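You operate a simulated robot arm through the tools that you are given. There is no shell and no other tool. Be economical: measure what you need, move in short steps, check, and stop when the job is done.

The job below is to be done with a simulated two-armed robot. You get a single attempt, and the scene is never put back.

Task
Marble the yellow card in blue and purple at the end tub; stand it in the grey rack there.
Fine: dab, comb and park the comb; dip at least four fifths of the card; sticks back in their pots; leave the other cards clean. Set down upright: what you pick out.

The check looks at the end state, three seconds after you hand in, the way a careful person would. Anything else that was tipped, shoved, dropped, spilled or broken makes it a failure.

Robot
Two 7-joint arms with fingered hands on one trunk, on a base that drives. Base frame: it is fixed to the floor where the robot stands at the start and does not move with it; the origin is under the middle of the robot, x ahead of it, y to its left, z up; the surface under the hand at the start is at about z = 0.74. Units: m, degrees, N and s.
The left shoulder is at the start at [0.027, 0.184, 1.298], the right one opposite. With the tool pointing down near the work surface each hand reaches from about 0.1 to 0.74 m from the robot's upright axis, wherever it stands, measured 20 degrees to its own side. Places, roughly: end marbling tub [0.3, -0.1, 0.8]; end tub comb [0.3, 0, 0.9]; grey rack at the end marbling tub [0.5, -0.3, 0.7]. Payload 4 kg a hand.
Tool frame (each hand has its own): the origin (TCP) lies between the finger pads and is the grasp point; the fingertips stand 0.026 m ahead of it; z points along the fingers, y is the line along which they close. The gripper opens to 0.132 m. The gripper's body begins 0.073 m behind the TCP. The gripper is a hand of 3 fingers: y runs from the thumb to the fingers, the wrist lies at [0, 0, -0.224] in the tool frame.
Orientation is that of the tool frame in the base frame, as a unit quaternion [x, y, z, w]. With the fingers straight down and closing along the base's y, the tool's x points along the base's -x, its y along +y and its z along -z.

Tools
- The arms move only by the tool play_rows. It takes "left_deltas", "right_deltas" or both (then of equal length, played together; a hand with none holds still); each is a list of rows, each a list of 2 entries, a list of its own where there are three numbers: the shift along the base's x, y, z in units of 20 mm (1.0 is 20 mm), then the turn, a rotation vector about the base's x, y, z in units of 5 degrees (1.0 is 5 degrees). In form: [[[tx, ty, tz], [wx, wy, wz]], ...]. A call has 1 to 8 rows; each row shifts and turns the commanded pose from where the row before left it. A call with a number of a shift or a turn outside -1 to 1 is refused whole. Each row takes 0.2 s and may step no farther than 0.05 m and 8.6 degrees from the row before; otherwise, the whole call is refused. Where a pose cannot be reached the arm comes as near as it can. A force on the tool above 40 N (or 10 N above the force at the start of the call, whichever is more), or a blocked arm, ends the call early, and 0.2 s more pass. In this call time passes only in rows, and 0.2 s behind the last. The reply holds the time, the measured pose of the TCP, the force on the tool along the base axes, the opening and the grip force, in the units named above and with some noise, with the torque about the TCP (base axes, N m) and any sound that the robot's microphone picked up, and new pictures: "pictures" is both (left out), scene, wrist or none (wrist: the cameras of the hands that moved).
- Cameras (640 x 400 px; columns grow to the right, rows downward): "scene" is now at [0.0918, -0.0522, 1.4951]; the picture's right is [-0.48, -0.88, 0.02], its down [-0.70, 0.36, -0.62] and it looks along [0.54, -0.31, -0.78] (base axes); focal length 243 px, centre (320, 200). "left" rides on the left gripper at [-0.062, 0.003, -0.092] in its tool frame; the picture's right is [-0.05, -1.00, 0.00], its down [0.83, -0.04, -0.56] and it looks along [0.55, -0.03, 0.83] (tool axes); focal length 230 px, centre (320, 200). "right" rides on the right gripper at [0.062, 0.003, -0.092] in its tool frame; the picture's right is [-0.05, 1.00, 0.00], its down [-0.83, -0.04, -0.56] and it looks along [-0.55, -0.03, 0.83] (tool axes); focal length 230 px, centre (320, 200). There is no depth. A picture from a camera that has moved, and an enlarged one, comes with that camera's place and axes in the base frame and with its lens. The place of the scene camera against the robot may be out by one fixed shift of up to 0.025 m in any direction.
- lift_body(by): slides the trunk up (or, below 0, down) by that many m; the arms and the scene camera ride with it, the base frame stays. It gives what a move gives, with no picture.
- roll_base(legs): drives the robot by 1 to 6 legs, each [ahead, left, turn to the left] in m, m and degrees, along the robot's own axes; the way and the turn of a leg run together, so that a leg with both is an arc; at most 1.5 m and 180 degrees a leg. The arms and the cameras ride along, it lands a little off, and it stops where it bumps. It gives what a move gives, and a new picture of the scene camera.
- move_fingers(finger1, finger2, thumb_bend, hand): sets how far each is bent, from 0 (flat) to 100 (curled in); at 30 the hand is open as for a grip, at 70 the pads meet at the TCP. One left out holds its place. A second passes; each finger stops where it meets its share of the squeeze, and holds until it gets a number again. It is the only way to open and close the hand. It gives what a move gives, with no picture; readings hold the bend of each and the force on the fingers (four entries, about 0 where the hand has none), thumb and palm.
- pan_tilt(pan, tilt): turns the head with the scene camera to pan (to the left, within 86 degrees either way) and tilt (down, from -29 to 69), counted from straight ahead of the robot. It gives what a move gives, and a new picture of the scene camera.
- zoom(camera, box): a new picture of the part [left, top, right, bottom] of that camera's present view, enlarged. It takes no simulated time.
- finish_job(): hands the job in; it is judged then, once.

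Work in short steps. Places have to be worked out from the pictures, the camera data and where the tool is seen: move nearer, look again, correct. Check each grasp and each placing, and mend what went wrong. You have 120 turns and 260 pictures in all, those below and enlarged ones among them. Open the grippers and draw the arms clear of the work before you hand the job in, unless the task says otherwise; then end with one line.

The tools are called after "Emit:" as name(argument=value, ...) on one line, values as JSON. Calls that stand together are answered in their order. play_rows: Moves the arms, as the interface text tells. Its arguments: {"type":"object","properties":{"left_deltas":{"type":"array","items":{"type":"array"}},"right_deltas":{"type":"array","items":{"type":"array"}},"pictures":{"type":"string","enum":["both","scene","wrist","none"]}},"required":[]} The other tools are called the same way: lift_body (by) slides the trunk up or down; move_fingers (finger1, finger2, thumb_bend, hand) moves the fingers one by one; roll_base (legs) drives the base; pan_tilt (pan, tilt) turns the head that bears the scene camera; zoom (camera, box) takes an enlarged picture of a part of a camera's view; finish_job () hands the job in.

At the start:

```text
clock: 0.0
left_ee_pos: [0.4894, -0.0058, 1.2596]
left_orientation: [0.0, 1.0, 0.0, 0.0]
left_force: [0.9, 0.2, 0.3]
left_torque: [0.0, 0.03, 0.04]
left_width: 0.1319
left_grasp_force: 0.1
left_shape: jaw
left_bend: [30.0, 30.0, 30.0]
left_finger forces: [0.0, 0.0, 0.0, 0.0, 0.0, 0.1]
right_ee_pos: [0.3438, -0.4486, 1.2264]
right_orientation: [-0.001, 1.0, 0.0, 0.0]
right_force: [0.4, 0.3, -1.4]
right_torque: [-0.01, 0.03, -0.01]
right_width: 0.132
right_grasp_force: 0.1
right_shape: jaw
right_bend: [30.0, 30.0, 30.0]
right_finger forces: [0.1, 0.0, 0.0, 0.1, 0.0, 0.0]
trunk travel left (down, up): [-0.325, 0.137]
robot x, y, heading: [0.0016, 0.0014, -0.0]
head pan, tilt: [-28.5, 49.0]
```

scene: 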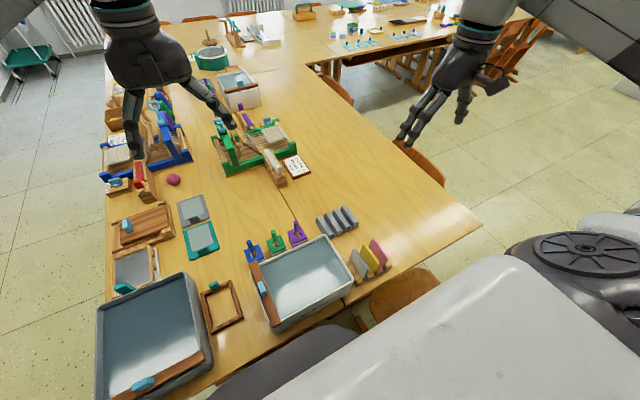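
right: 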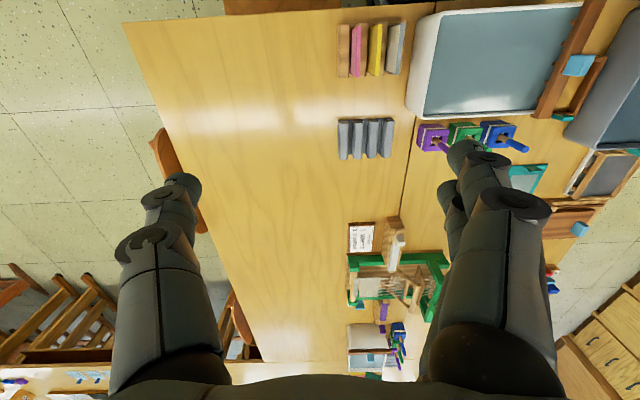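
left: 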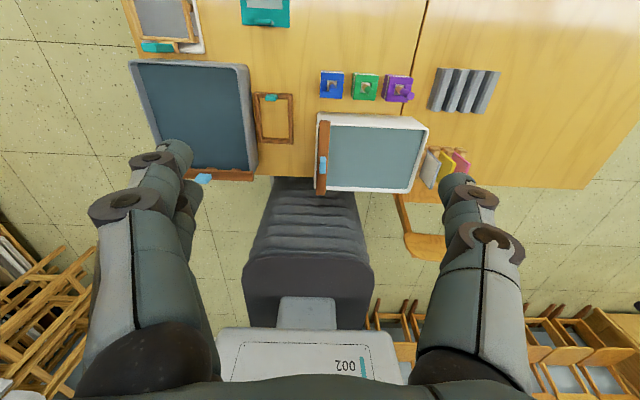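

The end tub is the white one with the comb on its left rim, the pots behind it, and the card stand and grey rack at its right. I'll enlarge these to see details.

Emit:
zoom(camera="scene", box=[230, 190, 410, 340])

Emit:
zoom(camera="left", box=[300, 50, 520, 210])

Emit:
zoom(camera="right", box=[320, 0, 620, 180])

```text
2.67 times, centred on (320, 265) of scene
camera zoom: at [0.0918, -0.0522, 1.4951], right [-0.48, -0.88, 0.02], down [-0.7, 0.36, -0.62], along [0.54, -0.31, -0.78], focal length 648 px, centre (320, 27)
```

zoom: 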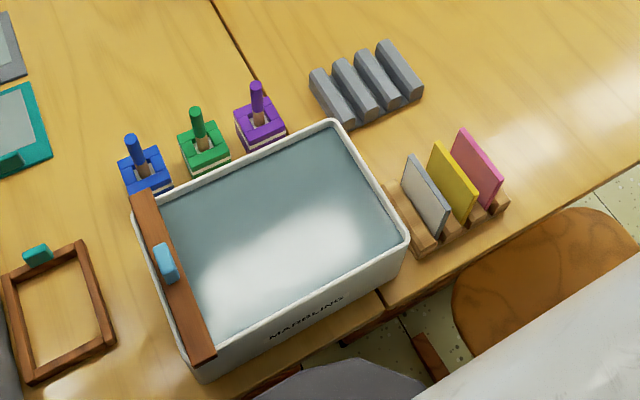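

```text
2.50 times, centred on (410, 130) of left
camera zoom: at [0.5507, -0.0035, 1.3539], right [0.05, -1.0, 0.0], down [-0.83, -0.04, 0.56], along [-0.55, -0.03, -0.83], focal length 575 px, centre (95, 375)
```

zoom: 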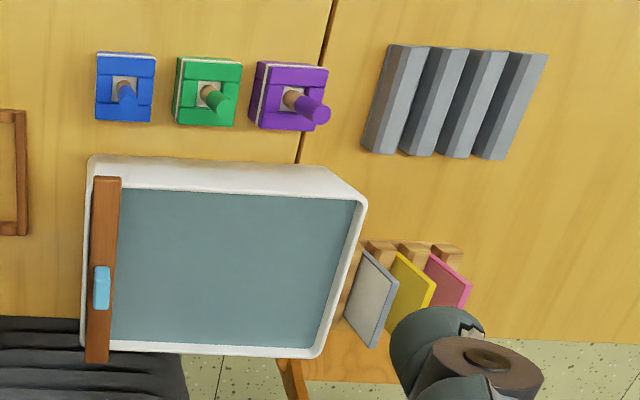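

```text
2.13 times, centred on (470, 90) of right
camera zoom: at [0.2809, -0.4433, 1.3189], right [0.05, 1.0, 0.0], down [0.83, -0.04, 0.56], along [0.55, -0.03, -0.83], focal length 491 px, centre (0, 435)
```

zoom: 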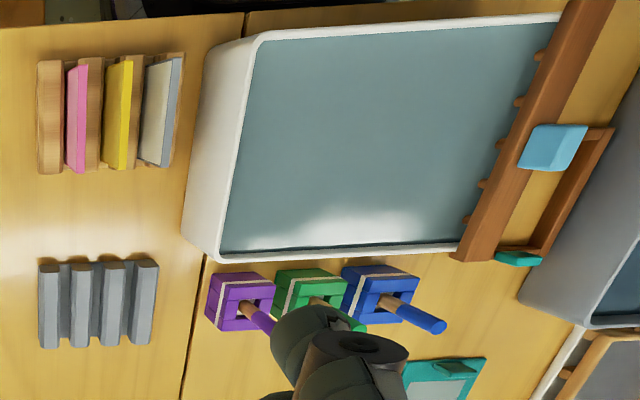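

I'll clear the left arm to its own side while bringing the right hand lower for a closer view.

Emit:
play_rows(left_deltas=[[[0, 1, 0], [0, 0, 0]], [[0, 1, 0], [0, 0, 0]], [[0, 1, 0], [0, 0, 0]], [[0, 1, 0], [0, 0, 0]], [[0, 1, 0], [0, 0, 0]], [[0, 1, 0], [0, 0, 0]], [[0, 1, 0], [0, 0, 0]], [[0, 1, 0], [0, 0, 0]]], right_deltas=[[[-0.3, 1, -1], [0, 0, 0]], [[-0.3, 1, -1], [0, 0, 0]], [[-0.3, 1, -1], [0, 0, 0]], [[-0.3, 1, -1], [0, 0, 0]], [[-0.3, 1, -1], [0, 0, 0]], [[-0.3, 0, -1], [0, 0, 0]], [[-0.3, 0, -1], [0, 0, 0]], [[-0.3, 0, -1], [0, 0, 0]]], pictures="none")

Emit:
play_rows(left_deltas=[[[0, 1, 0], [0, 0, 0]], [[0, 1, 0], [0, 0, 0]], [[0, 1, 0], [0, 0, 0]], [[0, 1, 0], [0, 0, 0]], [[0, 1, 0], [0, 0, 0]], [[0, 1, 0], [0, 0, 0]], [[0, 1, 0], [0, 0, 0]], [[0, 1, 0], [0, 0, 0]]], right_deltas=[[[0, 1, -0.5], [0, 0, 0]], [[0, 1, -0.5], [0, 0, 0]], [[0, 1, -0.5], [0, 0, 0]], [[0, 1, 0], [0, 0, 0]], [[0, 1, 0], [0, 0, 0]], [[0, 0, 0], [0, 0, 0]], [[0, 0, 0], [0, 0, 0]], [[0, 0, 0], [0, 0, 0]]])

```text
clock: 1.8
left_ee_pos: [0.4896, 0.1546, 1.26]
left_orientation: [0.0, 1.0, 0.001, 0.0]
left_force: [0.0, 0.1, -0.4]
left_torque: [-0.03, 0.01, -0.01]
left_width: 0.1321
left_grasp_force: 0.1
left_shape: jaw
left_bend: [30.0, 30.0, 30.0]
left_finger forces: [0.0, 0.0, 0.0, 0.0, 0.1, 0.0]
right_ee_pos: [0.2959, -0.3462, 1.0672]
right_orientation: [0.0, 1.0, 0.001, 0.001]
right_force: [0.1, -0.1, 0.6]
right_torque: [-0.02, 0.0, -0.03]
right_width: 0.1318
right_grasp_force: 0.1
right_shape: jaw
right_bend: [30.0, 30.0, 30.0]
right_finger forces: [0.0, 0.0, 0.0, 0.1, 0.0, 0.0]
trunk travel left (down, up): [-0.325, 0.137]
robot x, y, heading: [-0.0006, -0.0022, 0.1]
head pan, tilt: [-28.5, 49.0]
```

```text
clock: 3.6
left_ee_pos: [0.4894, 0.3158, 1.2591]
left_orientation: [0.0, 1.0, -0.001, 0.001]
left_force: [0.4, -0.5, 0.0]
left_torque: [-0.04, -0.02, 0.01]
left_width: 0.1321
left_grasp_force: 0.1
left_shape: jaw
left_bend: [30.0, 30.0, 30.0]
left_finger forces: [0.0, 0.0, 0.0, 0.0, 0.1, 0.1]
right_ee_pos: [0.2938, -0.2469, 1.0369]
right_orientation: [0.0, 1.0, 0.0, 0.0]
right_force: [0.3, -0.1, -0.2]
right_torque: [0.01, 0.01, -0.03]
right_width: 0.1317
right_grasp_force: 0.1
right_shape: jaw
right_bend: [30.0, 30.0, 30.0]
right_finger forces: [0.0, 0.0, 0.0, 0.0, 0.1, 0.0]
trunk travel left (down, up): [-0.325, 0.137]
robot x, y, heading: [0.0011, -0.0001, 0.0]
head pan, tilt: [-28.5, 49.0]
camera scene: at [0.0915, -0.0511, 1.4952], right [-0.48, -0.88, 0.02], down [-0.69, 0.36, -0.62], along [0.54, -0.31, -0.78], focal length 243 px, centre (320, 200)
camera right: at [0.2321, -0.242, 1.1295], right [0.05, 1.0, 0.0], down [0.83, -0.04, 0.56], along [0.55, -0.03, -0.83], focal length 230 px, centre (320, 200)
camera left: at [0.5507, 0.3182, 1.3542], right [0.05, -1.0, 0.0], down [-0.83, -0.04, 0.56], along [-0.55, -0.03, -0.83], focal length 230 px, centre (320, 200)
```

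scene: 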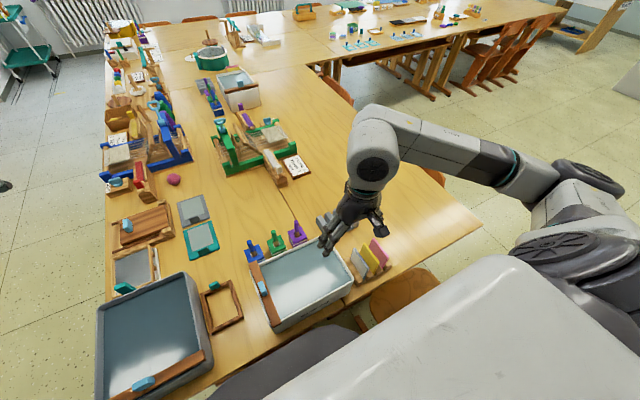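
right: 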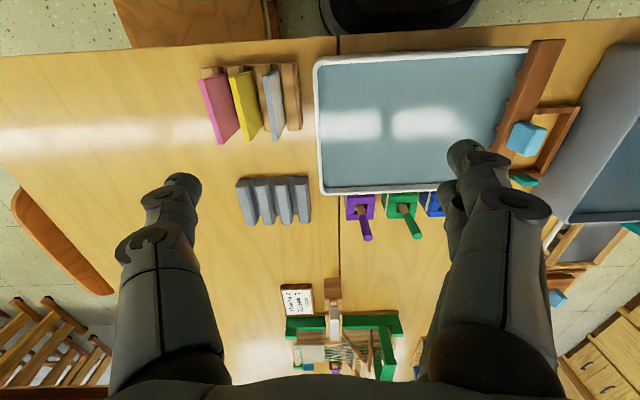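
left: 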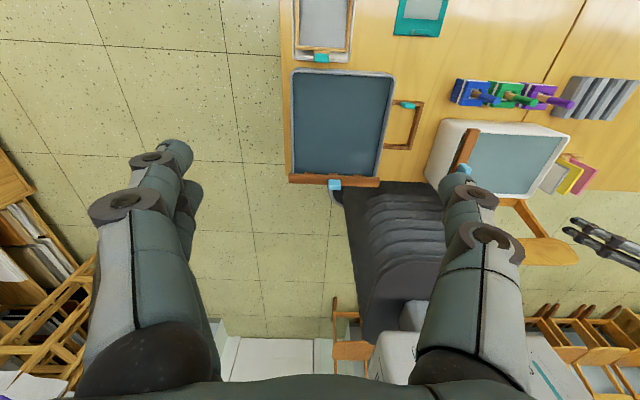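

Enlarging both wrist views to triangulate the sticks, comb, and cards.

Emit:
zoom(camera="right", box=[300, 40, 560, 260])

Emit:
zoom(camera="right", box=[180, 40, 340, 240])

Emit:
zoom(camera="left", box=[420, 60, 640, 220])

```text
1.82 times, centred on (430, 150) of right
camera zoom: at [0.2321, -0.242, 1.1295], right [0.05, 1.0, 0.0], down [0.83, -0.04, 0.56], along [0.55, -0.03, -0.83], focal length 418 px, centre (120, 291)
```

zoom: 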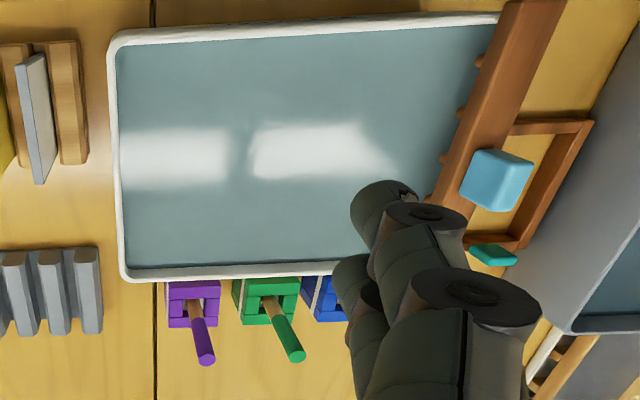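

```text
2.00 times, centred on (260, 140) of right
camera zoom: at [0.2321, -0.242, 1.1295], right [0.05, 1.0, 0.0], down [0.83, -0.04, 0.56], along [0.55, -0.03, -0.83], focal length 460 px, centre (440, 320)
```

zoom: 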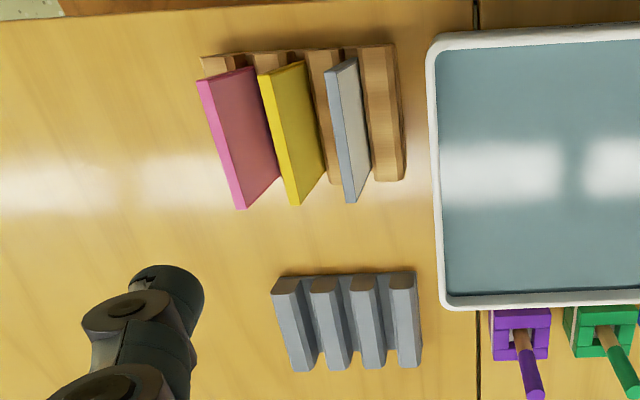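

```text
2.50 times, centred on (530, 140) of left
camera zoom: at [0.5507, 0.3182, 1.3542], right [0.05, -1.0, 0.0], down [-0.83, -0.04, 0.56], along [-0.55, -0.03, -0.83], focal length 575 px, centre (-205, 350)
```

zoom: 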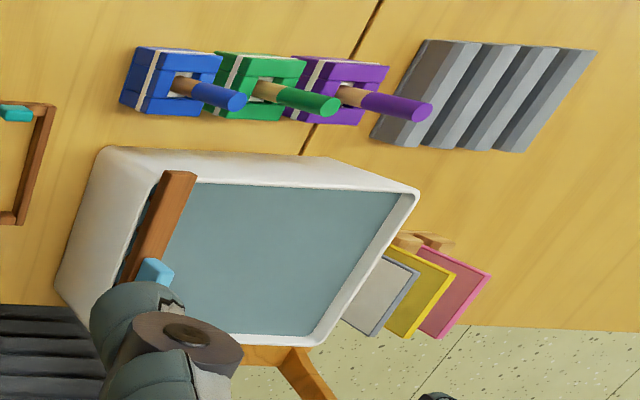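

Estimates: stick tops at about z 0.87, blue at (0.482, -0.034), purple at (0.482, -0.182). Tub rim is near z 0.842, the yellow card's top edge at x 0.257–0.336, y about -0.35, z about 0.83. I'll narrow the right hand and bring it over the blue stick.

Emit:
move_fingers(hand="right", finger1=50, finger2=50, thumb_bend=50)

Emit:
play_rows(right_deltas=[[[1, 1, 0], [0, 0, 0]], [[1, 1, 0], [0, 0, 0]], [[1, 1, 0], [0, 0, 0]], [[1, 1, 0], [0, 0, 0]], [[1, 1, 0], [0, 0, 0]], [[1, 1, 0], [0, 0, 0]], [[1, 1, 0], [0, 0, 0]], [[1, 1, 0], [0, 0, 0]]], pictures="none")

Emit:
play_rows(right_deltas=[[[0.47, 0.9, -0.9], [0, 0, 0]], [[0.47, 0.9, -0.9], [0, 0, 0]], [[0.47, 0.9, -0.9], [0, 0, 0]]], pictures="wrist")

```text
clock: 4.6
left_ee_pos: [0.4892, 0.3134, 1.2598]
left_orientation: [0.001, 1.0, 0.0, -0.001]
left_force: [-0.5, -0.1, -0.6]
left_torque: [-0.03, -0.01, -0.01]
left_width: 0.132
left_grasp_force: 0.0
left_shape: jaw
left_bend: [30.0, 30.0, 30.0]
left_finger forces: [0.0, 0.0, 0.0, 0.1, 0.1, 0.0]
right_ee_pos: [0.2959, -0.2473, 1.0376]
right_orientation: [0.0, 1.0, 0.0, 0.0]
right_force: [-0.4, 0.0, 0.2]
right_torque: [-0.02, 0.0, 0.0]
right_width: 0.0686
right_grasp_force: 0.0
right_shape: fingers
right_bend: [50.0, 50.0, 50.0]
right_finger forces: [0.1, 0.0, 0.1, 0.0, 0.1, 0.0]
trunk travel left (down, up): [-0.325, 0.137]
robot x, y, heading: [0.0012, -0.0017, -0.0]
head pan, tilt: [-28.5, 49.0]
```

```text
clock: 6.4
left_ee_pos: [0.4895, 0.3158, 1.2593]
left_orientation: [0.0, 1.0, 0.0, 0.0]
left_force: [-0.2, 0.6, -0.1]
left_torque: [-0.01, 0.02, -0.04]
left_width: 0.132
left_grasp_force: 0.1
left_shape: jaw
left_bend: [30.0, 30.0, 30.0]
left_finger forces: [0.0, 0.0, 0.0, 0.1, 0.0, 0.1]
right_ee_pos: [0.4565, -0.0866, 1.0355]
right_orientation: [0.0, 1.0, -0.001, 0.0]
right_force: [-0.3, 0.5, 0.3]
right_torque: [0.0, 0.01, -0.01]
right_width: 0.0683
right_grasp_force: 0.0
right_shape: fingers
right_bend: [50.0, 50.0, 50.0]
right_finger forces: [0.0, 0.0, 0.0, 0.1, 0.0, 0.0]
trunk travel left (down, up): [-0.325, 0.137]
robot x, y, heading: [0.0032, 0.0003, -0.0]
head pan, tilt: [-28.5, 49.0]
```

```text
clock: 7.2
left_ee_pos: [0.4893, 0.3139, 1.2603]
left_orientation: [0.0, 1.0, 0.0, -0.001]
left_force: [0.8, 0.4, -0.5]
left_torque: [0.01, 0.0, -0.01]
left_width: 0.1318
left_grasp_force: 0.1
left_shape: jaw
left_bend: [30.0, 30.0, 30.0]
left_finger forces: [0.0, 0.0, 0.1, 0.1, 0.1, 0.1]
right_ee_pos: [0.4834, -0.0336, 0.9823]
right_orientation: [0.0, 1.0, 0.0, 0.0]
right_force: [-0.3, -0.1, 0.6]
right_torque: [-0.01, 0.03, 0.0]
right_width: 0.0681
right_grasp_force: 0.1
right_shape: fingers
right_bend: [50.0, 50.0, 50.0]
right_finger forces: [0.0, 0.1, 0.0, 0.0, 0.0, 0.0]
trunk travel left (down, up): [-0.325, 0.137]
robot x, y, heading: [-0.0023, -0.0006, 0.2]
head pan, tilt: [-28.5, 49.0]
camera right: at [0.4215, -0.029, 1.075], right [0.05, 1.0, 0.0], down [0.83, -0.04, 0.56], along [0.56, -0.03, -0.83], focal length 230 px, centre (320, 200)
```

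right: 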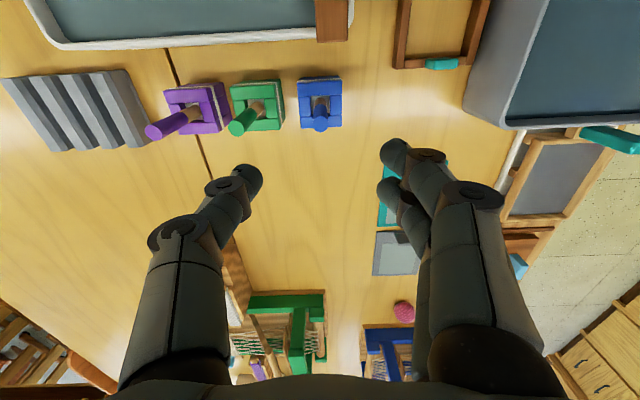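

The blue stick top projects to (0.480, -0.033), right under the TCP. I'm descending to z ≈ 0.85 to grip it.

Emit:
play_rows(right_deltas=[[[-0.15, 0.05, -1], [0, 0, 0]], [[0, 0, -1], [0, 0, 0]], [[0, 0, -1], [0, 0, 0]], [[0, 0, -1], [0, 0, 0]], [[0, 0, -1], [0, 0, 0]], [[0, 0, -0.9], [0, 0, 0]], [[0, 0, -0.8], [0, 0, 0]]], pictures="both")

Emit:
zoom(camera="right", box=[220, 60, 440, 220])

```text
clock: 8.8
left_ee_pos: [0.4897, 0.3144, 1.2588]
left_orientation: [0.0, 1.0, 0.0, 0.0]
left_force: [1.5, 0.5, -0.3]
left_torque: [0.0, 0.02, -0.01]
left_width: 0.132
left_grasp_force: 0.1
left_shape: jaw
left_bend: [30.0, 30.0, 30.0]
left_finger forces: [0.0, 0.1, 0.0, 0.1, 0.0, 0.1]
right_ee_pos: [0.4815, -0.0321, 0.8482]
right_orientation: [0.0, 1.0, 0.0, 0.0]
right_force: [-0.3, -0.1, -0.5]
right_torque: [0.03, -0.02, -0.01]
right_width: 0.0682
right_grasp_force: 0.0
right_shape: fingers
right_bend: [50.0, 50.0, 50.0]
right_finger forces: [0.0, 0.0, 0.0, 0.0, 0.1, 0.0]
trunk travel left (down, up): [-0.325, 0.137]
robot x, y, heading: [0.0003, -0.0001, -0.2]
head pan, tilt: [-28.5, 49.0]
camera scene: at [0.092, -0.0519, 1.4951], right [-0.48, -0.88, 0.02], down [-0.7, 0.36, -0.62], along [0.54, -0.31, -0.78], focal length 243 px, centre (320, 200)
camera right: at [0.4181, -0.0282, 0.9406], right [0.05, 1.0, 0.0], down [0.83, -0.04, 0.56], along [0.55, -0.03, -0.83], focal length 230 px, centre (320, 200)
```

scene: 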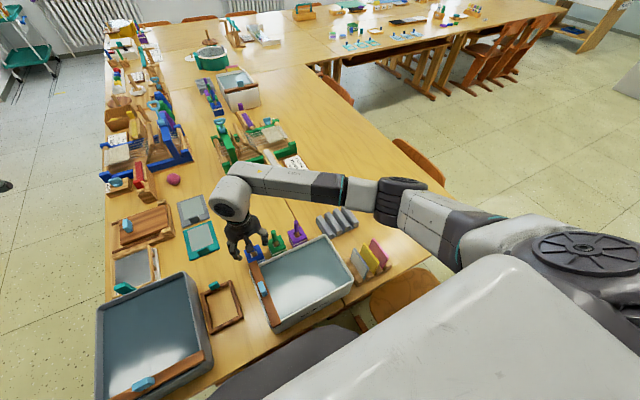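
right: 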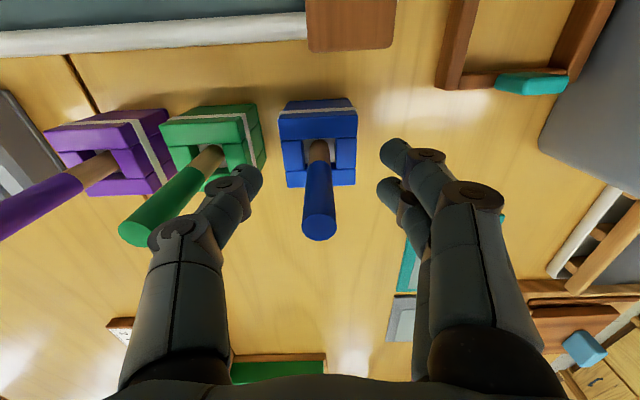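

```text
2.50 times, centred on (330, 140) of right
camera zoom: at [0.4181, -0.0282, 0.9406], right [0.05, 1.0, 0.0], down [0.83, -0.04, 0.56], along [0.55, -0.03, -0.83], focal length 575 px, centre (295, 350)
```

zoom: 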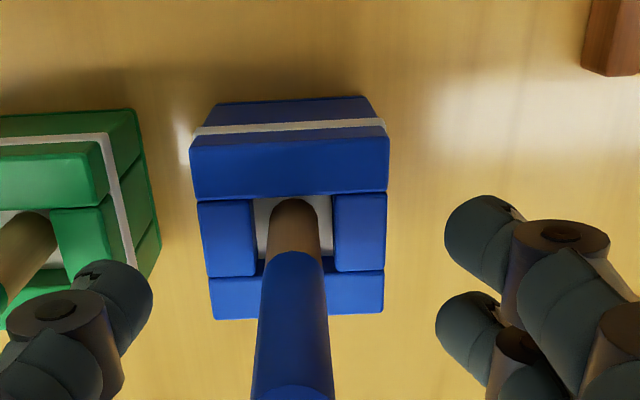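

The blue stick stands between the fingers. A small x correction, then I close on it.

Emit:
play_rows(right_deltas=[[[-0.15, 0, 0], [0, 0, 0]]], pictures="none")

Emit:
move_fingers(hand="right", finger1=72, finger2=72, thumb_bend=72)

Emit:
zoom(camera="right", box=[220, 80, 440, 240])

```text
clock: 9.2
left_ee_pos: [0.4896, 0.3127, 1.2593]
left_orientation: [-0.001, 1.0, 0.0, 0.0]
left_force: [0.2, 0.3, 1.1]
left_torque: [0.0, 0.02, -0.04]
left_width: 0.1318
left_grasp_force: 0.1
left_shape: jaw
left_bend: [30.0, 30.0, 30.0]
left_finger forces: [0.0, 0.0, 0.0, 0.1, 0.1, 0.0]
right_ee_pos: [0.4777, -0.0328, 0.8479]
right_orientation: [0.0, 1.0, 0.0, -0.001]
right_force: [0.8, 0.6, 0.3]
right_torque: [0.0, -0.01, -0.01]
right_width: 0.0682
right_grasp_force: 0.0
right_shape: fingers
right_bend: [50.0, 50.0, 50.0]
right_finger forces: [0.0, 0.0, 0.0, 0.0, 0.0, 0.1]
trunk travel left (down, up): [-0.325, 0.137]
robot x, y, heading: [-0.0018, 0.0009, -0.2]
head pan, tilt: [-28.5, 49.0]
```

```text
clock: 10.2
left_ee_pos: [0.4886, 0.3142, 1.2611]
left_orientation: [0.0, 1.0, 0.0, 0.0]
left_force: [0.3, 0.2, 0.1]
left_torque: [0.04, 0.01, 0.01]
left_width: 0.1319
left_grasp_force: 0.0
left_shape: jaw
left_bend: [30.0, 30.0, 30.0]
left_finger forces: [0.1, 0.0, 0.0, 0.0, 0.1, 0.0]
right_ee_pos: [0.4767, -0.0322, 0.8495]
right_orientation: [0.0, 1.0, 0.0, 0.0]
right_force: [0.2, -0.5, -0.7]
right_torque: [0.0, 0.0, 0.01]
right_width: 0.0064
right_grasp_force: 5.4
right_shape: fingers
right_bend: [71.0, 70.0, 69.0]
right_finger forces: [1.2, 3.7, 0.0, 0.1, 5.1, 0.0]
trunk travel left (down, up): [-0.325, 0.137]
robot x, y, heading: [-0.0003, 0.0001, -0.1]
head pan, tilt: [-28.5, 49.0]
```

```text
2.50 times, centred on (330, 160) of right
camera zoom: at [0.4149, -0.0284, 0.9408], right [0.05, 1.0, 0.0], down [0.83, -0.04, 0.56], along [0.55, -0.03, -0.83], focal length 575 px, centre (295, 300)
```

zoom: 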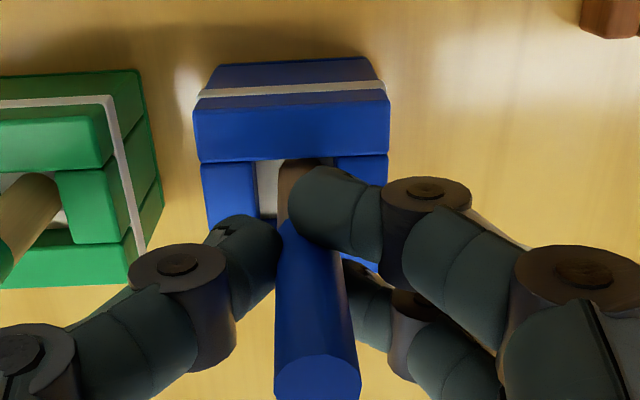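

It's between the thumb and two fingers at 5 N. I'll squeeze a bit more and lift it straight up.

Emit:
move_fingers(hand="right", finger1=80, finger2=80, thumb_bend=80)

Emit:
play_rows(right_deltas=[[[0, 0, 1], [0, 0, 0]], [[0, 0, 1], [0, 0, 0]], [[0, 0, 1], [0, 0, 0]], [[0, 0, 1], [0, 0, 0]], [[0, 0, 1], [0, 0, 0]], [[0, 0, 1], [0, 0, 0]], [[0, 0, 1], [0, 0, 0]], [[0, 0, 1], [0, 0, 0]]], pictures="both")

Emit:
zoom(camera="right", box=[220, 80, 440, 240])

Emit:
zoom(camera="scene", box=[190, 170, 350, 270])

```text
clock: 11.2
left_ee_pos: [0.4898, 0.3134, 1.261]
left_orientation: [0.0, 1.0, 0.0, 0.0]
left_force: [0.3, -0.4, -0.6]
left_torque: [0.01, 0.0, 0.02]
left_width: 0.1319
left_grasp_force: 0.1
left_shape: jaw
left_bend: [30.0, 30.0, 30.0]
left_finger forces: [0.0, 0.0, 0.0, 0.0, 0.0, 0.1]
right_ee_pos: [0.4784, -0.0329, 0.8482]
right_orientation: [0.0, 1.0, -0.001, 0.0]
right_force: [0.2, -1.2, -1.2]
right_torque: [-0.01, -0.02, -0.01]
right_width: 0.0
right_grasp_force: 15.6
right_shape: fingers
right_bend: [78.0, 74.0, 72.0]
right_finger forces: [0.0, 12.8, 0.1, 0.0, 17.8, 0.0]
trunk travel left (down, up): [-0.325, 0.137]
robot x, y, heading: [-0.0013, -0.0008, 0.4]
head pan, tilt: [-28.5, 49.0]
```

```text
clock: 13.0
left_ee_pos: [0.4903, 0.3144, 1.2602]
left_orientation: [-0.001, 1.0, 0.001, 0.0]
left_force: [0.0, 0.7, -1.0]
left_torque: [0.01, -0.01, -0.01]
left_width: 0.1317
left_grasp_force: 0.1
left_shape: jaw
left_bend: [30.0, 30.0, 30.0]
left_finger forces: [0.1, 0.0, 0.1, 0.0, 0.1, 0.1]
right_ee_pos: [0.4776, -0.0319, 1.0079]
right_orientation: [0.0, 1.0, 0.0, -0.001]
right_force: [0.6, -0.1, 0.3]
right_torque: [0.0, -0.01, -0.05]
right_width: 0.0
right_grasp_force: 14.7
right_shape: fingers
right_bend: [78.0, 74.0, 72.0]
right_finger forces: [0.0, 13.4, 0.1, 0.0, 17.5, 0.0]
trunk travel left (down, up): [-0.325, 0.137]
robot x, y, heading: [0.0002, 0.0022, 0.2]
head pan, tilt: [-28.5, 49.0]
camera scene: at [0.0917, -0.0518, 1.4951], right [-0.48, -0.88, 0.02], down [-0.7, 0.36, -0.62], along [0.54, -0.31, -0.78], focal length 243 px, centre (320, 200)
camera right: at [0.4153, -0.0281, 1.1011], right [0.05, 1.0, 0.0], down [0.83, -0.04, 0.56], along [0.55, -0.03, -0.83], focal length 230 px, centre (320, 200)
```

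scene: 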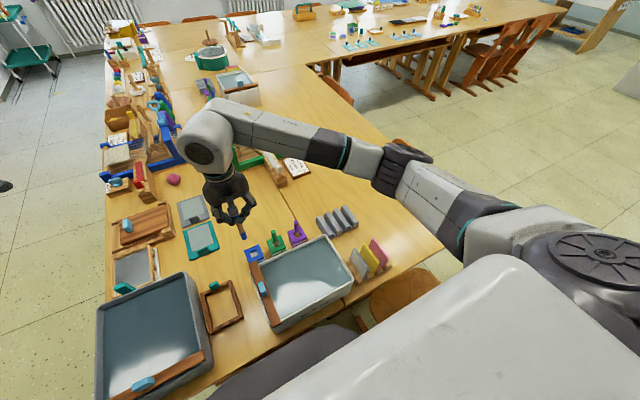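
right: 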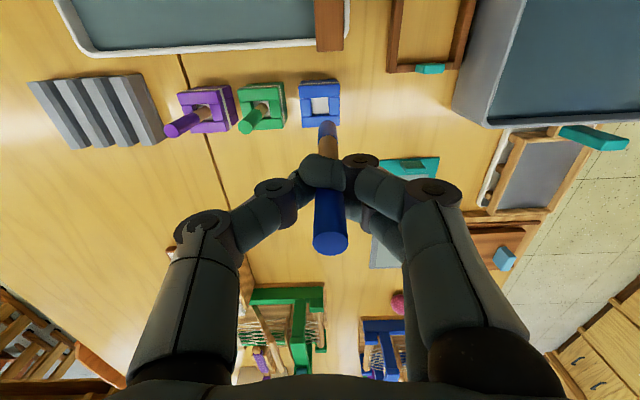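

```text
2.50 times, centred on (330, 160) of right
camera zoom: at [0.4153, -0.0281, 1.1011], right [0.05, 1.0, 0.0], down [0.83, -0.04, 0.56], along [0.55, -0.03, -0.83], focal length 575 px, centre (295, 300)
```

zoom: 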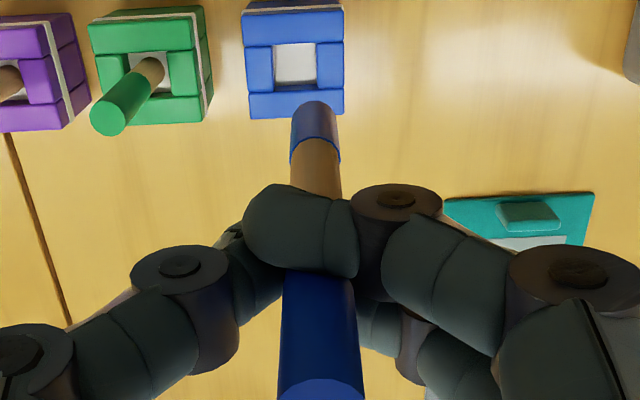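

```text
4.00 times, centred on (270, 220) of scene
camera zoom: at [0.0917, -0.0518, 1.4951], right [-0.48, -0.88, 0.02], down [-0.7, 0.36, -0.62], along [0.54, -0.31, -0.78], focal length 972 px, centre (520, 120)
```

zoom: 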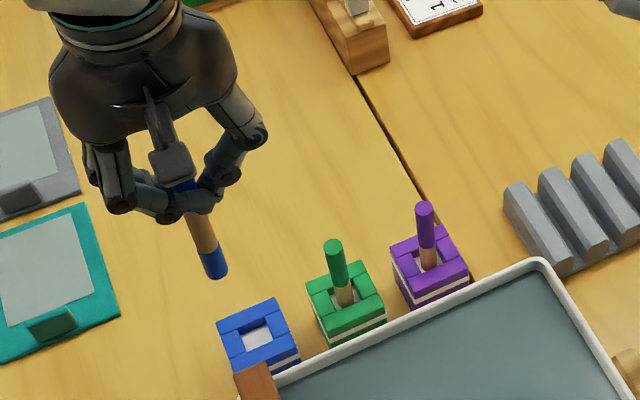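

The blue stick is up with a wet tip, and the pot stands unmoved. I'll carry it diagonally over the bath and lower it a little to judge the tip height.

Emit:
play_rows(right_deltas=[[[0, 0, 1], [0, 0, 0]], [[-0.93, -0.68, 0], [0, 0, 0]], [[-0.93, -0.68, 0], [0, 0, 0]], [[-0.93, -0.68, 0], [0, 0, 0]], [[-0.93, -0.68, 0], [0, 0, 0]], [[-0.93, -0.68, 0], [0, 0, 0]], [[0, 0, -1], [0, 0, 0]], [[0, 0, -1], [0, 0, 0]]], pictures="both")

Emit:
zoom(camera="scene", box=[230, 190, 390, 330])

Emit:
zoom(camera="right", box=[220, 60, 440, 240])

```text
clock: 14.8
left_ee_pos: [0.4881, 0.3153, 1.2607]
left_orientation: [0.0, 1.0, 0.0, 0.0]
left_force: [-0.9, 0.1, 0.0]
left_torque: [0.02, 0.0, 0.0]
left_width: 0.1319
left_grasp_force: 0.0
left_shape: jaw
left_bend: [30.0, 30.0, 30.0]
left_finger forces: [0.0, 0.0, 0.0, 0.0, 0.0, 0.0]
right_ee_pos: [0.3844, -0.1008, 0.9873]
right_orientation: [0.0, 1.0, 0.0, 0.001]
right_force: [0.0, -0.5, -0.2]
right_torque: [0.0, -0.01, 0.0]
right_width: 0.0001
right_grasp_force: 15.3
right_shape: fingers
right_bend: [78.0, 74.0, 72.0]
right_finger forces: [0.0, 13.4, 0.1, 0.0, 17.3, 0.0]
trunk travel left (down, up): [-0.325, 0.137]
robot x, y, heading: [-0.0001, 0.0027, -0.2]
head pan, tilt: [-28.5, 49.0]
camera scene: at [0.0919, -0.0522, 1.4951], right [-0.48, -0.88, 0.02], down [-0.7, 0.36, -0.62], along [0.54, -0.31, -0.78], focal length 243 px, centre (320, 200)
camera right: at [0.3221, -0.0961, 1.0808], right [0.05, 1.0, 0.0], down [0.83, -0.04, 0.56], along [0.55, -0.03, -0.83], focal length 230 px, centre (320, 200)
```

scene: 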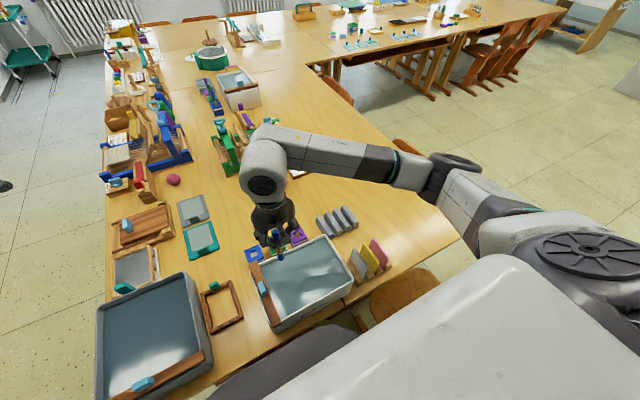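
right: 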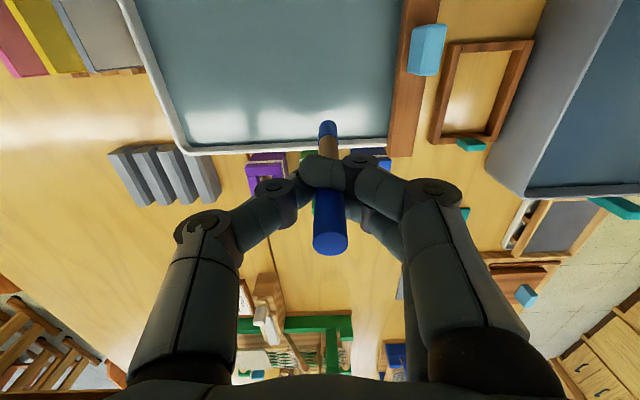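

```text
2.86 times, centred on (310, 260) of scene
camera zoom: at [0.0919, -0.0522, 1.4951], right [-0.48, -0.88, 0.02], down [-0.7, 0.36, -0.62], along [0.54, -0.31, -0.78], focal length 694 px, centre (349, 29)
```

zoom: 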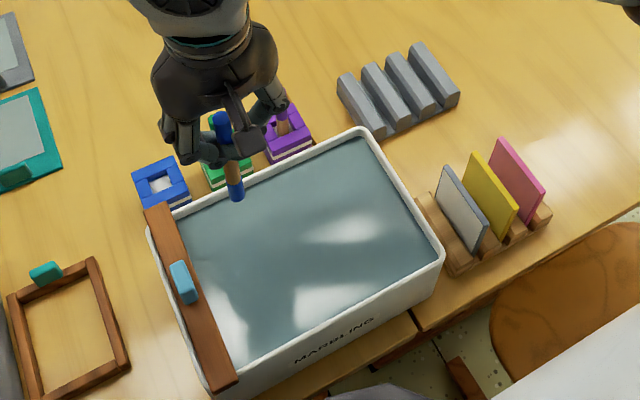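

```text
2.22 times, centred on (330, 150) of right
camera zoom: at [0.3221, -0.0961, 1.0808], right [0.05, 1.0, 0.0], down [0.83, -0.04, 0.56], along [0.55, -0.03, -0.83], focal length 511 px, centre (298, 311)
```

zoom: 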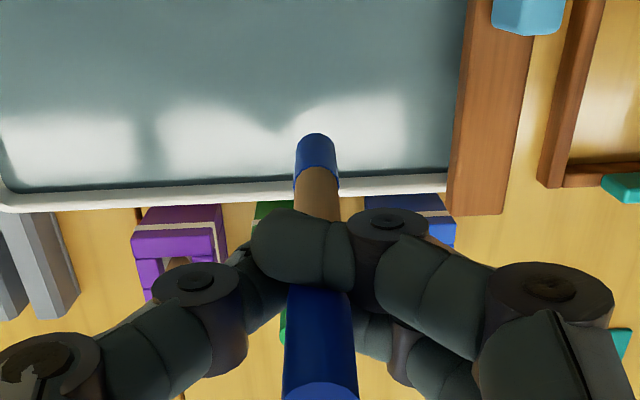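

The tip still hangs above the bath near its back rim. I'll shift toward the centre and lower in steps, looking each time.

Emit:
play_rows(right_deltas=[[[-1, 0.2, 0], [0, 0, 0]], [[-0.3, 0.3, 0], [0, 0, 0]], [[0, 0, -1], [0, 0, 0]], [[0, 0, -0.5], [0, 0, 0]]], pictures="wrist")

Emit:
zoom(camera="scene", box=[230, 200, 390, 330])

```text
clock: 15.8
left_ee_pos: [0.4893, 0.3138, 1.2595]
left_orientation: [-0.001, 1.0, -0.001, 0.0]
left_force: [-0.8, 0.1, -0.6]
left_torque: [-0.03, 0.02, 0.0]
left_width: 0.1318
left_grasp_force: 0.0
left_shape: jaw
left_bend: [30.0, 30.0, 30.0]
left_finger forces: [0.0, 0.0, 0.0, 0.0, 0.1, 0.0]
right_ee_pos: [0.3586, -0.0908, 0.9584]
right_orientation: [0.0, 1.0, 0.0, 0.0]
right_force: [0.0, 0.8, 0.2]
right_torque: [0.0, 0.02, 0.02]
right_width: 0.0
right_grasp_force: 15.6
right_shape: fingers
right_bend: [78.0, 74.0, 72.0]
right_finger forces: [0.0, 13.4, 0.0, 0.0, 17.4, 0.0]
trunk travel left (down, up): [-0.325, 0.137]
robot x, y, heading: [-0.0033, -0.0003, -0.2]
head pan, tilt: [-28.5, 49.0]
camera right: at [0.2957, -0.086, 1.0505], right [0.05, 1.0, 0.0], down [0.83, -0.04, 0.56], along [0.55, -0.03, -0.83], focal length 230 px, centre (320, 200)
```

right: 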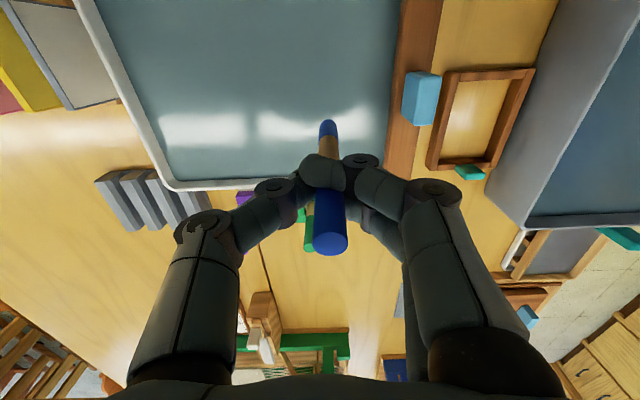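

```text
3.08 times, centred on (310, 265) of scene
camera zoom: at [0.0916, -0.052, 1.4951], right [-0.48, -0.88, 0.02], down [-0.7, 0.36, -0.62], along [0.54, -0.31, -0.78], focal length 748 px, centre (351, 0)
```

zoom: 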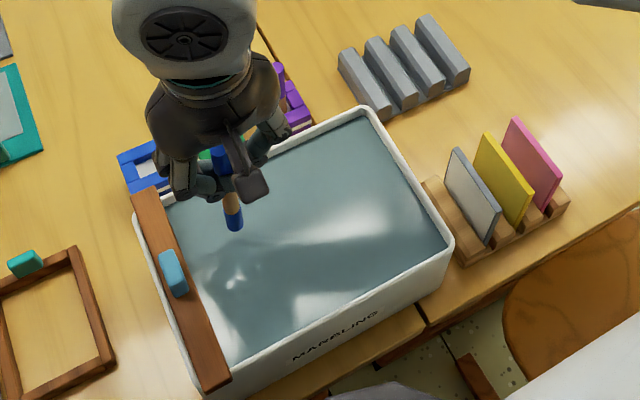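

The reflection gap suggests the tip is about 35 mm above the bath. Lowering 30 mm.

Emit:
play_rows(right_deltas=[[[0, 0, -1], [0, 0, 0]], [[0, 0, -0.5], [0, 0, 0]]], pictures="none")

Emit:
zoom(camera="scene", box=[230, 200, 390, 330])

Emit:
zoom(camera="right", box=[220, 40, 440, 220])

```text
clock: 16.4
left_ee_pos: [0.4891, 0.3138, 1.2601]
left_orientation: [0.001, 1.0, 0.0, 0.0]
left_force: [-1.0, 0.0, 0.2]
left_torque: [0.03, -0.03, 0.04]
left_width: 0.1318
left_grasp_force: 0.0
left_shape: jaw
left_bend: [30.0, 30.0, 30.0]
left_finger forces: [0.1, 0.1, 0.0, 0.1, 0.0, 0.1]
right_ee_pos: [0.3587, -0.092, 0.9287]
right_orientation: [-0.001, 1.0, 0.0, 0.0]
right_force: [-1.0, 0.3, 0.3]
right_torque: [0.01, 0.01, 0.0]
right_width: 0.0
right_grasp_force: 15.5
right_shape: fingers
right_bend: [78.0, 74.0, 72.0]
right_finger forces: [0.1, 13.4, 0.0, 0.0, 17.3, 0.0]
trunk travel left (down, up): [-0.325, 0.137]
robot x, y, heading: [-0.0027, -0.0004, -0.0]
head pan, tilt: [-28.5, 49.0]
```

```text
3.08 times, centred on (310, 265) of scene
camera zoom: at [0.0918, -0.052, 1.4951], right [-0.48, -0.88, 0.02], down [-0.7, 0.36, -0.62], along [0.54, -0.31, -0.78], focal length 748 px, centre (351, 0)
```

zoom: 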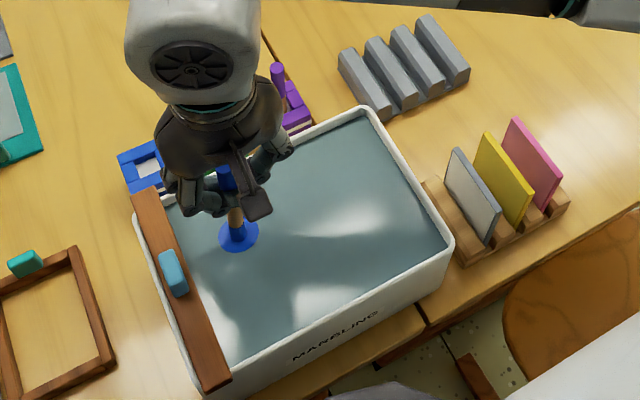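

```text
2.22 times, centred on (330, 130) of right
camera zoom: at [0.2958, -0.0867, 1.0205], right [0.05, 1.0, 0.0], down [0.83, -0.04, 0.55], along [0.55, -0.03, -0.83], focal length 511 px, centre (298, 356)
```

zoom: 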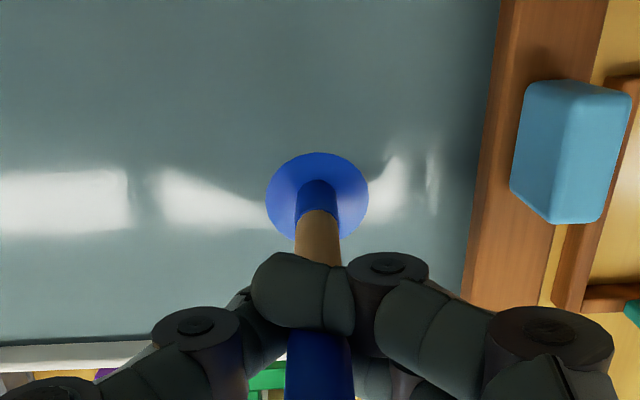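

Contact made: a blue drop about 35 mm wide formed at TCP z 0.929. I'll lift and dab two more spots.

Emit:
play_rows(right_deltas=[[[0, 0, 1], [0, 0, 0]], [[-1, -0.8, 0.5], [0, 0, 0]], [[-1, -0.8, 0], [0, 0, 0]], [[-1, -0.9, -0.5], [0, 0, 0]], [[0, 0, -1], [0, 0, 0]], [[0, 0, 0], [0, 0, 0]]], pictures="none")

Emit:
play_rows(right_deltas=[[[0, 0, 1], [0, 0, 0]], [[1, -0.8, 0.5], [0, 0, 0]], [[1, -0.8, 0], [0, 0, 0]], [[1, -0.9, -0.5], [0, 0, 0]], [[0, 0, -1], [0, 0, 0]], [[0, 0, 0], [0, 0, 0]]], pictures="wrist")

Emit:
zoom(camera="scene", box=[230, 200, 390, 330])

```text
clock: 17.8
left_ee_pos: [0.4891, 0.3148, 1.26]
left_orientation: [-0.001, 1.0, 0.0, -0.001]
left_force: [0.5, 0.0, 0.5]
left_torque: [0.03, -0.04, -0.03]
left_width: 0.1318
left_grasp_force: 0.0
left_shape: jaw
left_bend: [30.0, 30.0, 30.0]
left_finger forces: [0.0, 0.0, 0.1, 0.1, 0.0, 0.1]
right_ee_pos: [0.298, -0.1404, 0.9295]
right_orientation: [0.0, 1.0, 0.001, 0.0]
right_force: [0.7, 0.0, 0.7]
right_torque: [-0.02, -0.02, 0.0]
right_width: 0.0
right_grasp_force: 15.5
right_shape: fingers
right_bend: [78.0, 74.0, 72.0]
right_finger forces: [0.0, 13.4, 0.0, 0.0, 17.0, 0.1]
trunk travel left (down, up): [-0.325, 0.137]
robot x, y, heading: [0.0043, 0.0012, -0.1]
head pan, tilt: [-28.5, 49.0]
```

```text
clock: 19.2
left_ee_pos: [0.4887, 0.3139, 1.2596]
left_orientation: [0.0, 1.0, 0.0, 0.0]
left_force: [0.5, -0.2, -0.3]
left_torque: [-0.01, 0.01, 0.02]
left_width: 0.1316
left_grasp_force: 0.1
left_shape: jaw
left_bend: [30.0, 30.0, 30.0]
left_finger forces: [0.0, 0.1, 0.0, 0.0, 0.1, 0.0]
right_ee_pos: [0.359, -0.1913, 0.9276]
right_orientation: [-0.001, 1.0, 0.0, 0.0]
right_force: [0.9, -0.4, -0.2]
right_torque: [-0.02, 0.02, 0.03]
right_width: 0.0
right_grasp_force: 15.0
right_shape: fingers
right_bend: [78.0, 74.0, 73.0]
right_finger forces: [0.1, 13.1, 0.1, 0.0, 16.9, 0.1]
trunk travel left (down, up): [-0.325, 0.137]
robot x, y, heading: [-0.0006, 0.0034, 0.2]
head pan, tilt: [-28.5, 49.0]
camera right: at [0.2963, -0.1862, 1.0204], right [0.05, 1.0, 0.0], down [0.83, -0.04, 0.55], along [0.55, -0.03, -0.83], focal length 230 px, centre (320, 200)
```

right: 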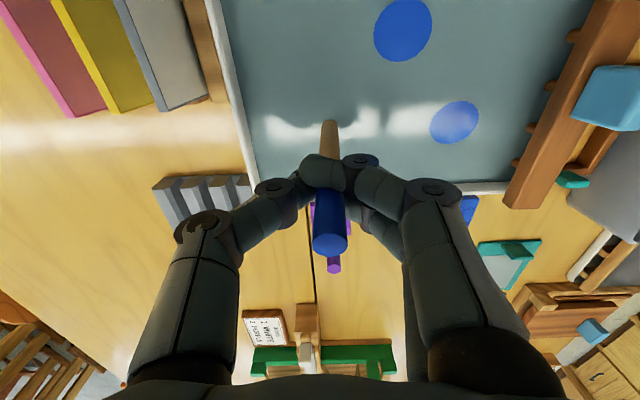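

```text
3.08 times, centred on (310, 265) of scene
camera zoom: at [0.0917, -0.0519, 1.4951], right [-0.48, -0.88, 0.02], down [-0.7, 0.36, -0.62], along [0.54, -0.31, -0.78], focal length 748 px, centre (351, 0)
```

zoom: 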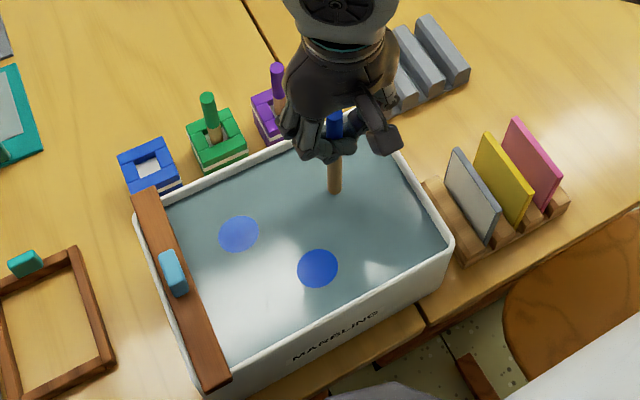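

Two blue drops landed and the tip is now used up (bare wood). I'll return to the blue pot to recharge it for another pair of dabs.

Emit:
play_rows(right_deltas=[[[0, 0, 1], [0, 0, 0]], [[0, 0, 1], [0, 0, 0]], [[0, 0, 1], [0, 0, 0]], [[0, 0, 1], [0, 0, 0]], [[0.94, 1, 0.3], [0, 0, 0]], [[1, 1, 0], [0, 0, 0]], [[1, 1, 0], [0, 0, 0]], [[1, 1, 0], [0, 0, 0]]], pictures="none")

Emit:
play_rows(right_deltas=[[[1, 1, 0], [0, 0, 0]], [[1, 1, 0], [0, 0, 0]], [[0, 1, 0], [0, 0, 0]], [[0, 0.95, 0], [0, 0, 0]], [[0, 0, -0.5], [0, 0, 0]], [[0, 0, 0], [0, 0, 0]]], pictures="wrist")

Emit:
zoom(camera="right", box=[220, 60, 440, 240])

```text
clock: 21.0
left_ee_pos: [0.4899, 0.3146, 1.2592]
left_orientation: [0.0, 1.0, -0.001, 0.0]
left_force: [-0.5, -0.3, -0.5]
left_torque: [-0.02, 0.01, -0.01]
left_width: 0.1319
left_grasp_force: 0.0
left_shape: jaw
left_bend: [30.0, 30.0, 30.0]
left_finger forces: [0.0, 0.1, 0.0, 0.1, 0.0, 0.0]
right_ee_pos: [0.4388, -0.1081, 1.0142]
right_orientation: [-0.001, 1.0, -0.001, -0.001]
right_force: [-0.5, -0.3, -0.9]
right_torque: [-0.01, -0.02, -0.04]
right_width: 0.0001
right_grasp_force: 14.8
right_shape: fingers
right_bend: [78.0, 74.0, 73.0]
right_finger forces: [0.0, 12.7, 0.1, 0.0, 16.5, 0.1]
trunk travel left (down, up): [-0.325, 0.137]
robot x, y, heading: [-0.0016, -0.0005, -0.0]
head pan, tilt: [-28.5, 49.0]
```

```text
clock: 22.4
left_ee_pos: [0.4888, 0.3142, 1.2595]
left_orientation: [0.0, 1.0, 0.0, 0.001]
left_force: [0.1, 0.6, 0.1]
left_torque: [-0.02, -0.01, 0.0]
left_width: 0.1316
left_grasp_force: 0.1
left_shape: jaw
left_bend: [30.0, 30.0, 30.0]
left_finger forces: [0.1, 0.0, 0.1, 0.1, 0.0, 0.0]
right_ee_pos: [0.4775, -0.0313, 1.0054]
right_orientation: [0.001, 1.0, 0.001, 0.0]
right_force: [0.1, -0.1, -1.1]
right_torque: [0.0, -0.05, 0.0]
right_width: 0.0
right_grasp_force: 14.2
right_shape: fingers
right_bend: [78.0, 74.0, 73.0]
right_finger forces: [0.0, 12.6, 0.0, 0.0, 16.4, 0.0]
trunk travel left (down, up): [-0.325, 0.137]
robot x, y, heading: [-0.0007, -0.0003, 0.2]
head pan, tilt: [-28.5, 49.0]
camera right: at [0.4142, -0.0274, 1.0967], right [0.05, 1.0, 0.0], down [0.83, -0.04, 0.56], along [0.55, -0.03, -0.83], focal length 230 px, centre (320, 200)
```

right: 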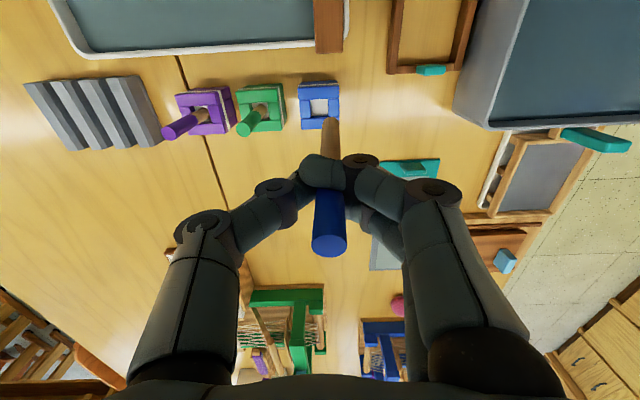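

```text
2.22 times, centred on (330, 150) of right
camera zoom: at [0.4142, -0.0274, 1.0967], right [0.05, 1.0, 0.0], down [0.83, -0.04, 0.56], along [0.55, -0.03, -0.83], focal length 511 px, centre (298, 311)
```

zoom: 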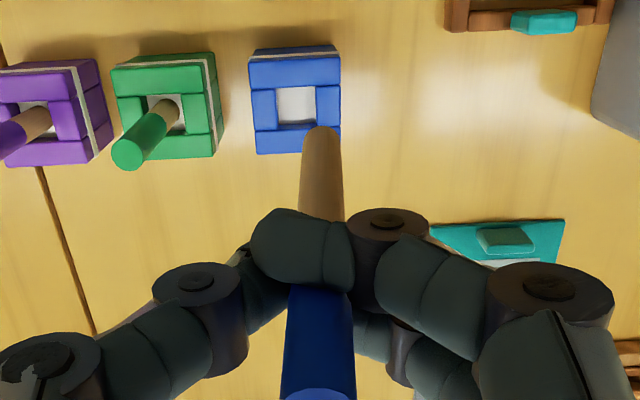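

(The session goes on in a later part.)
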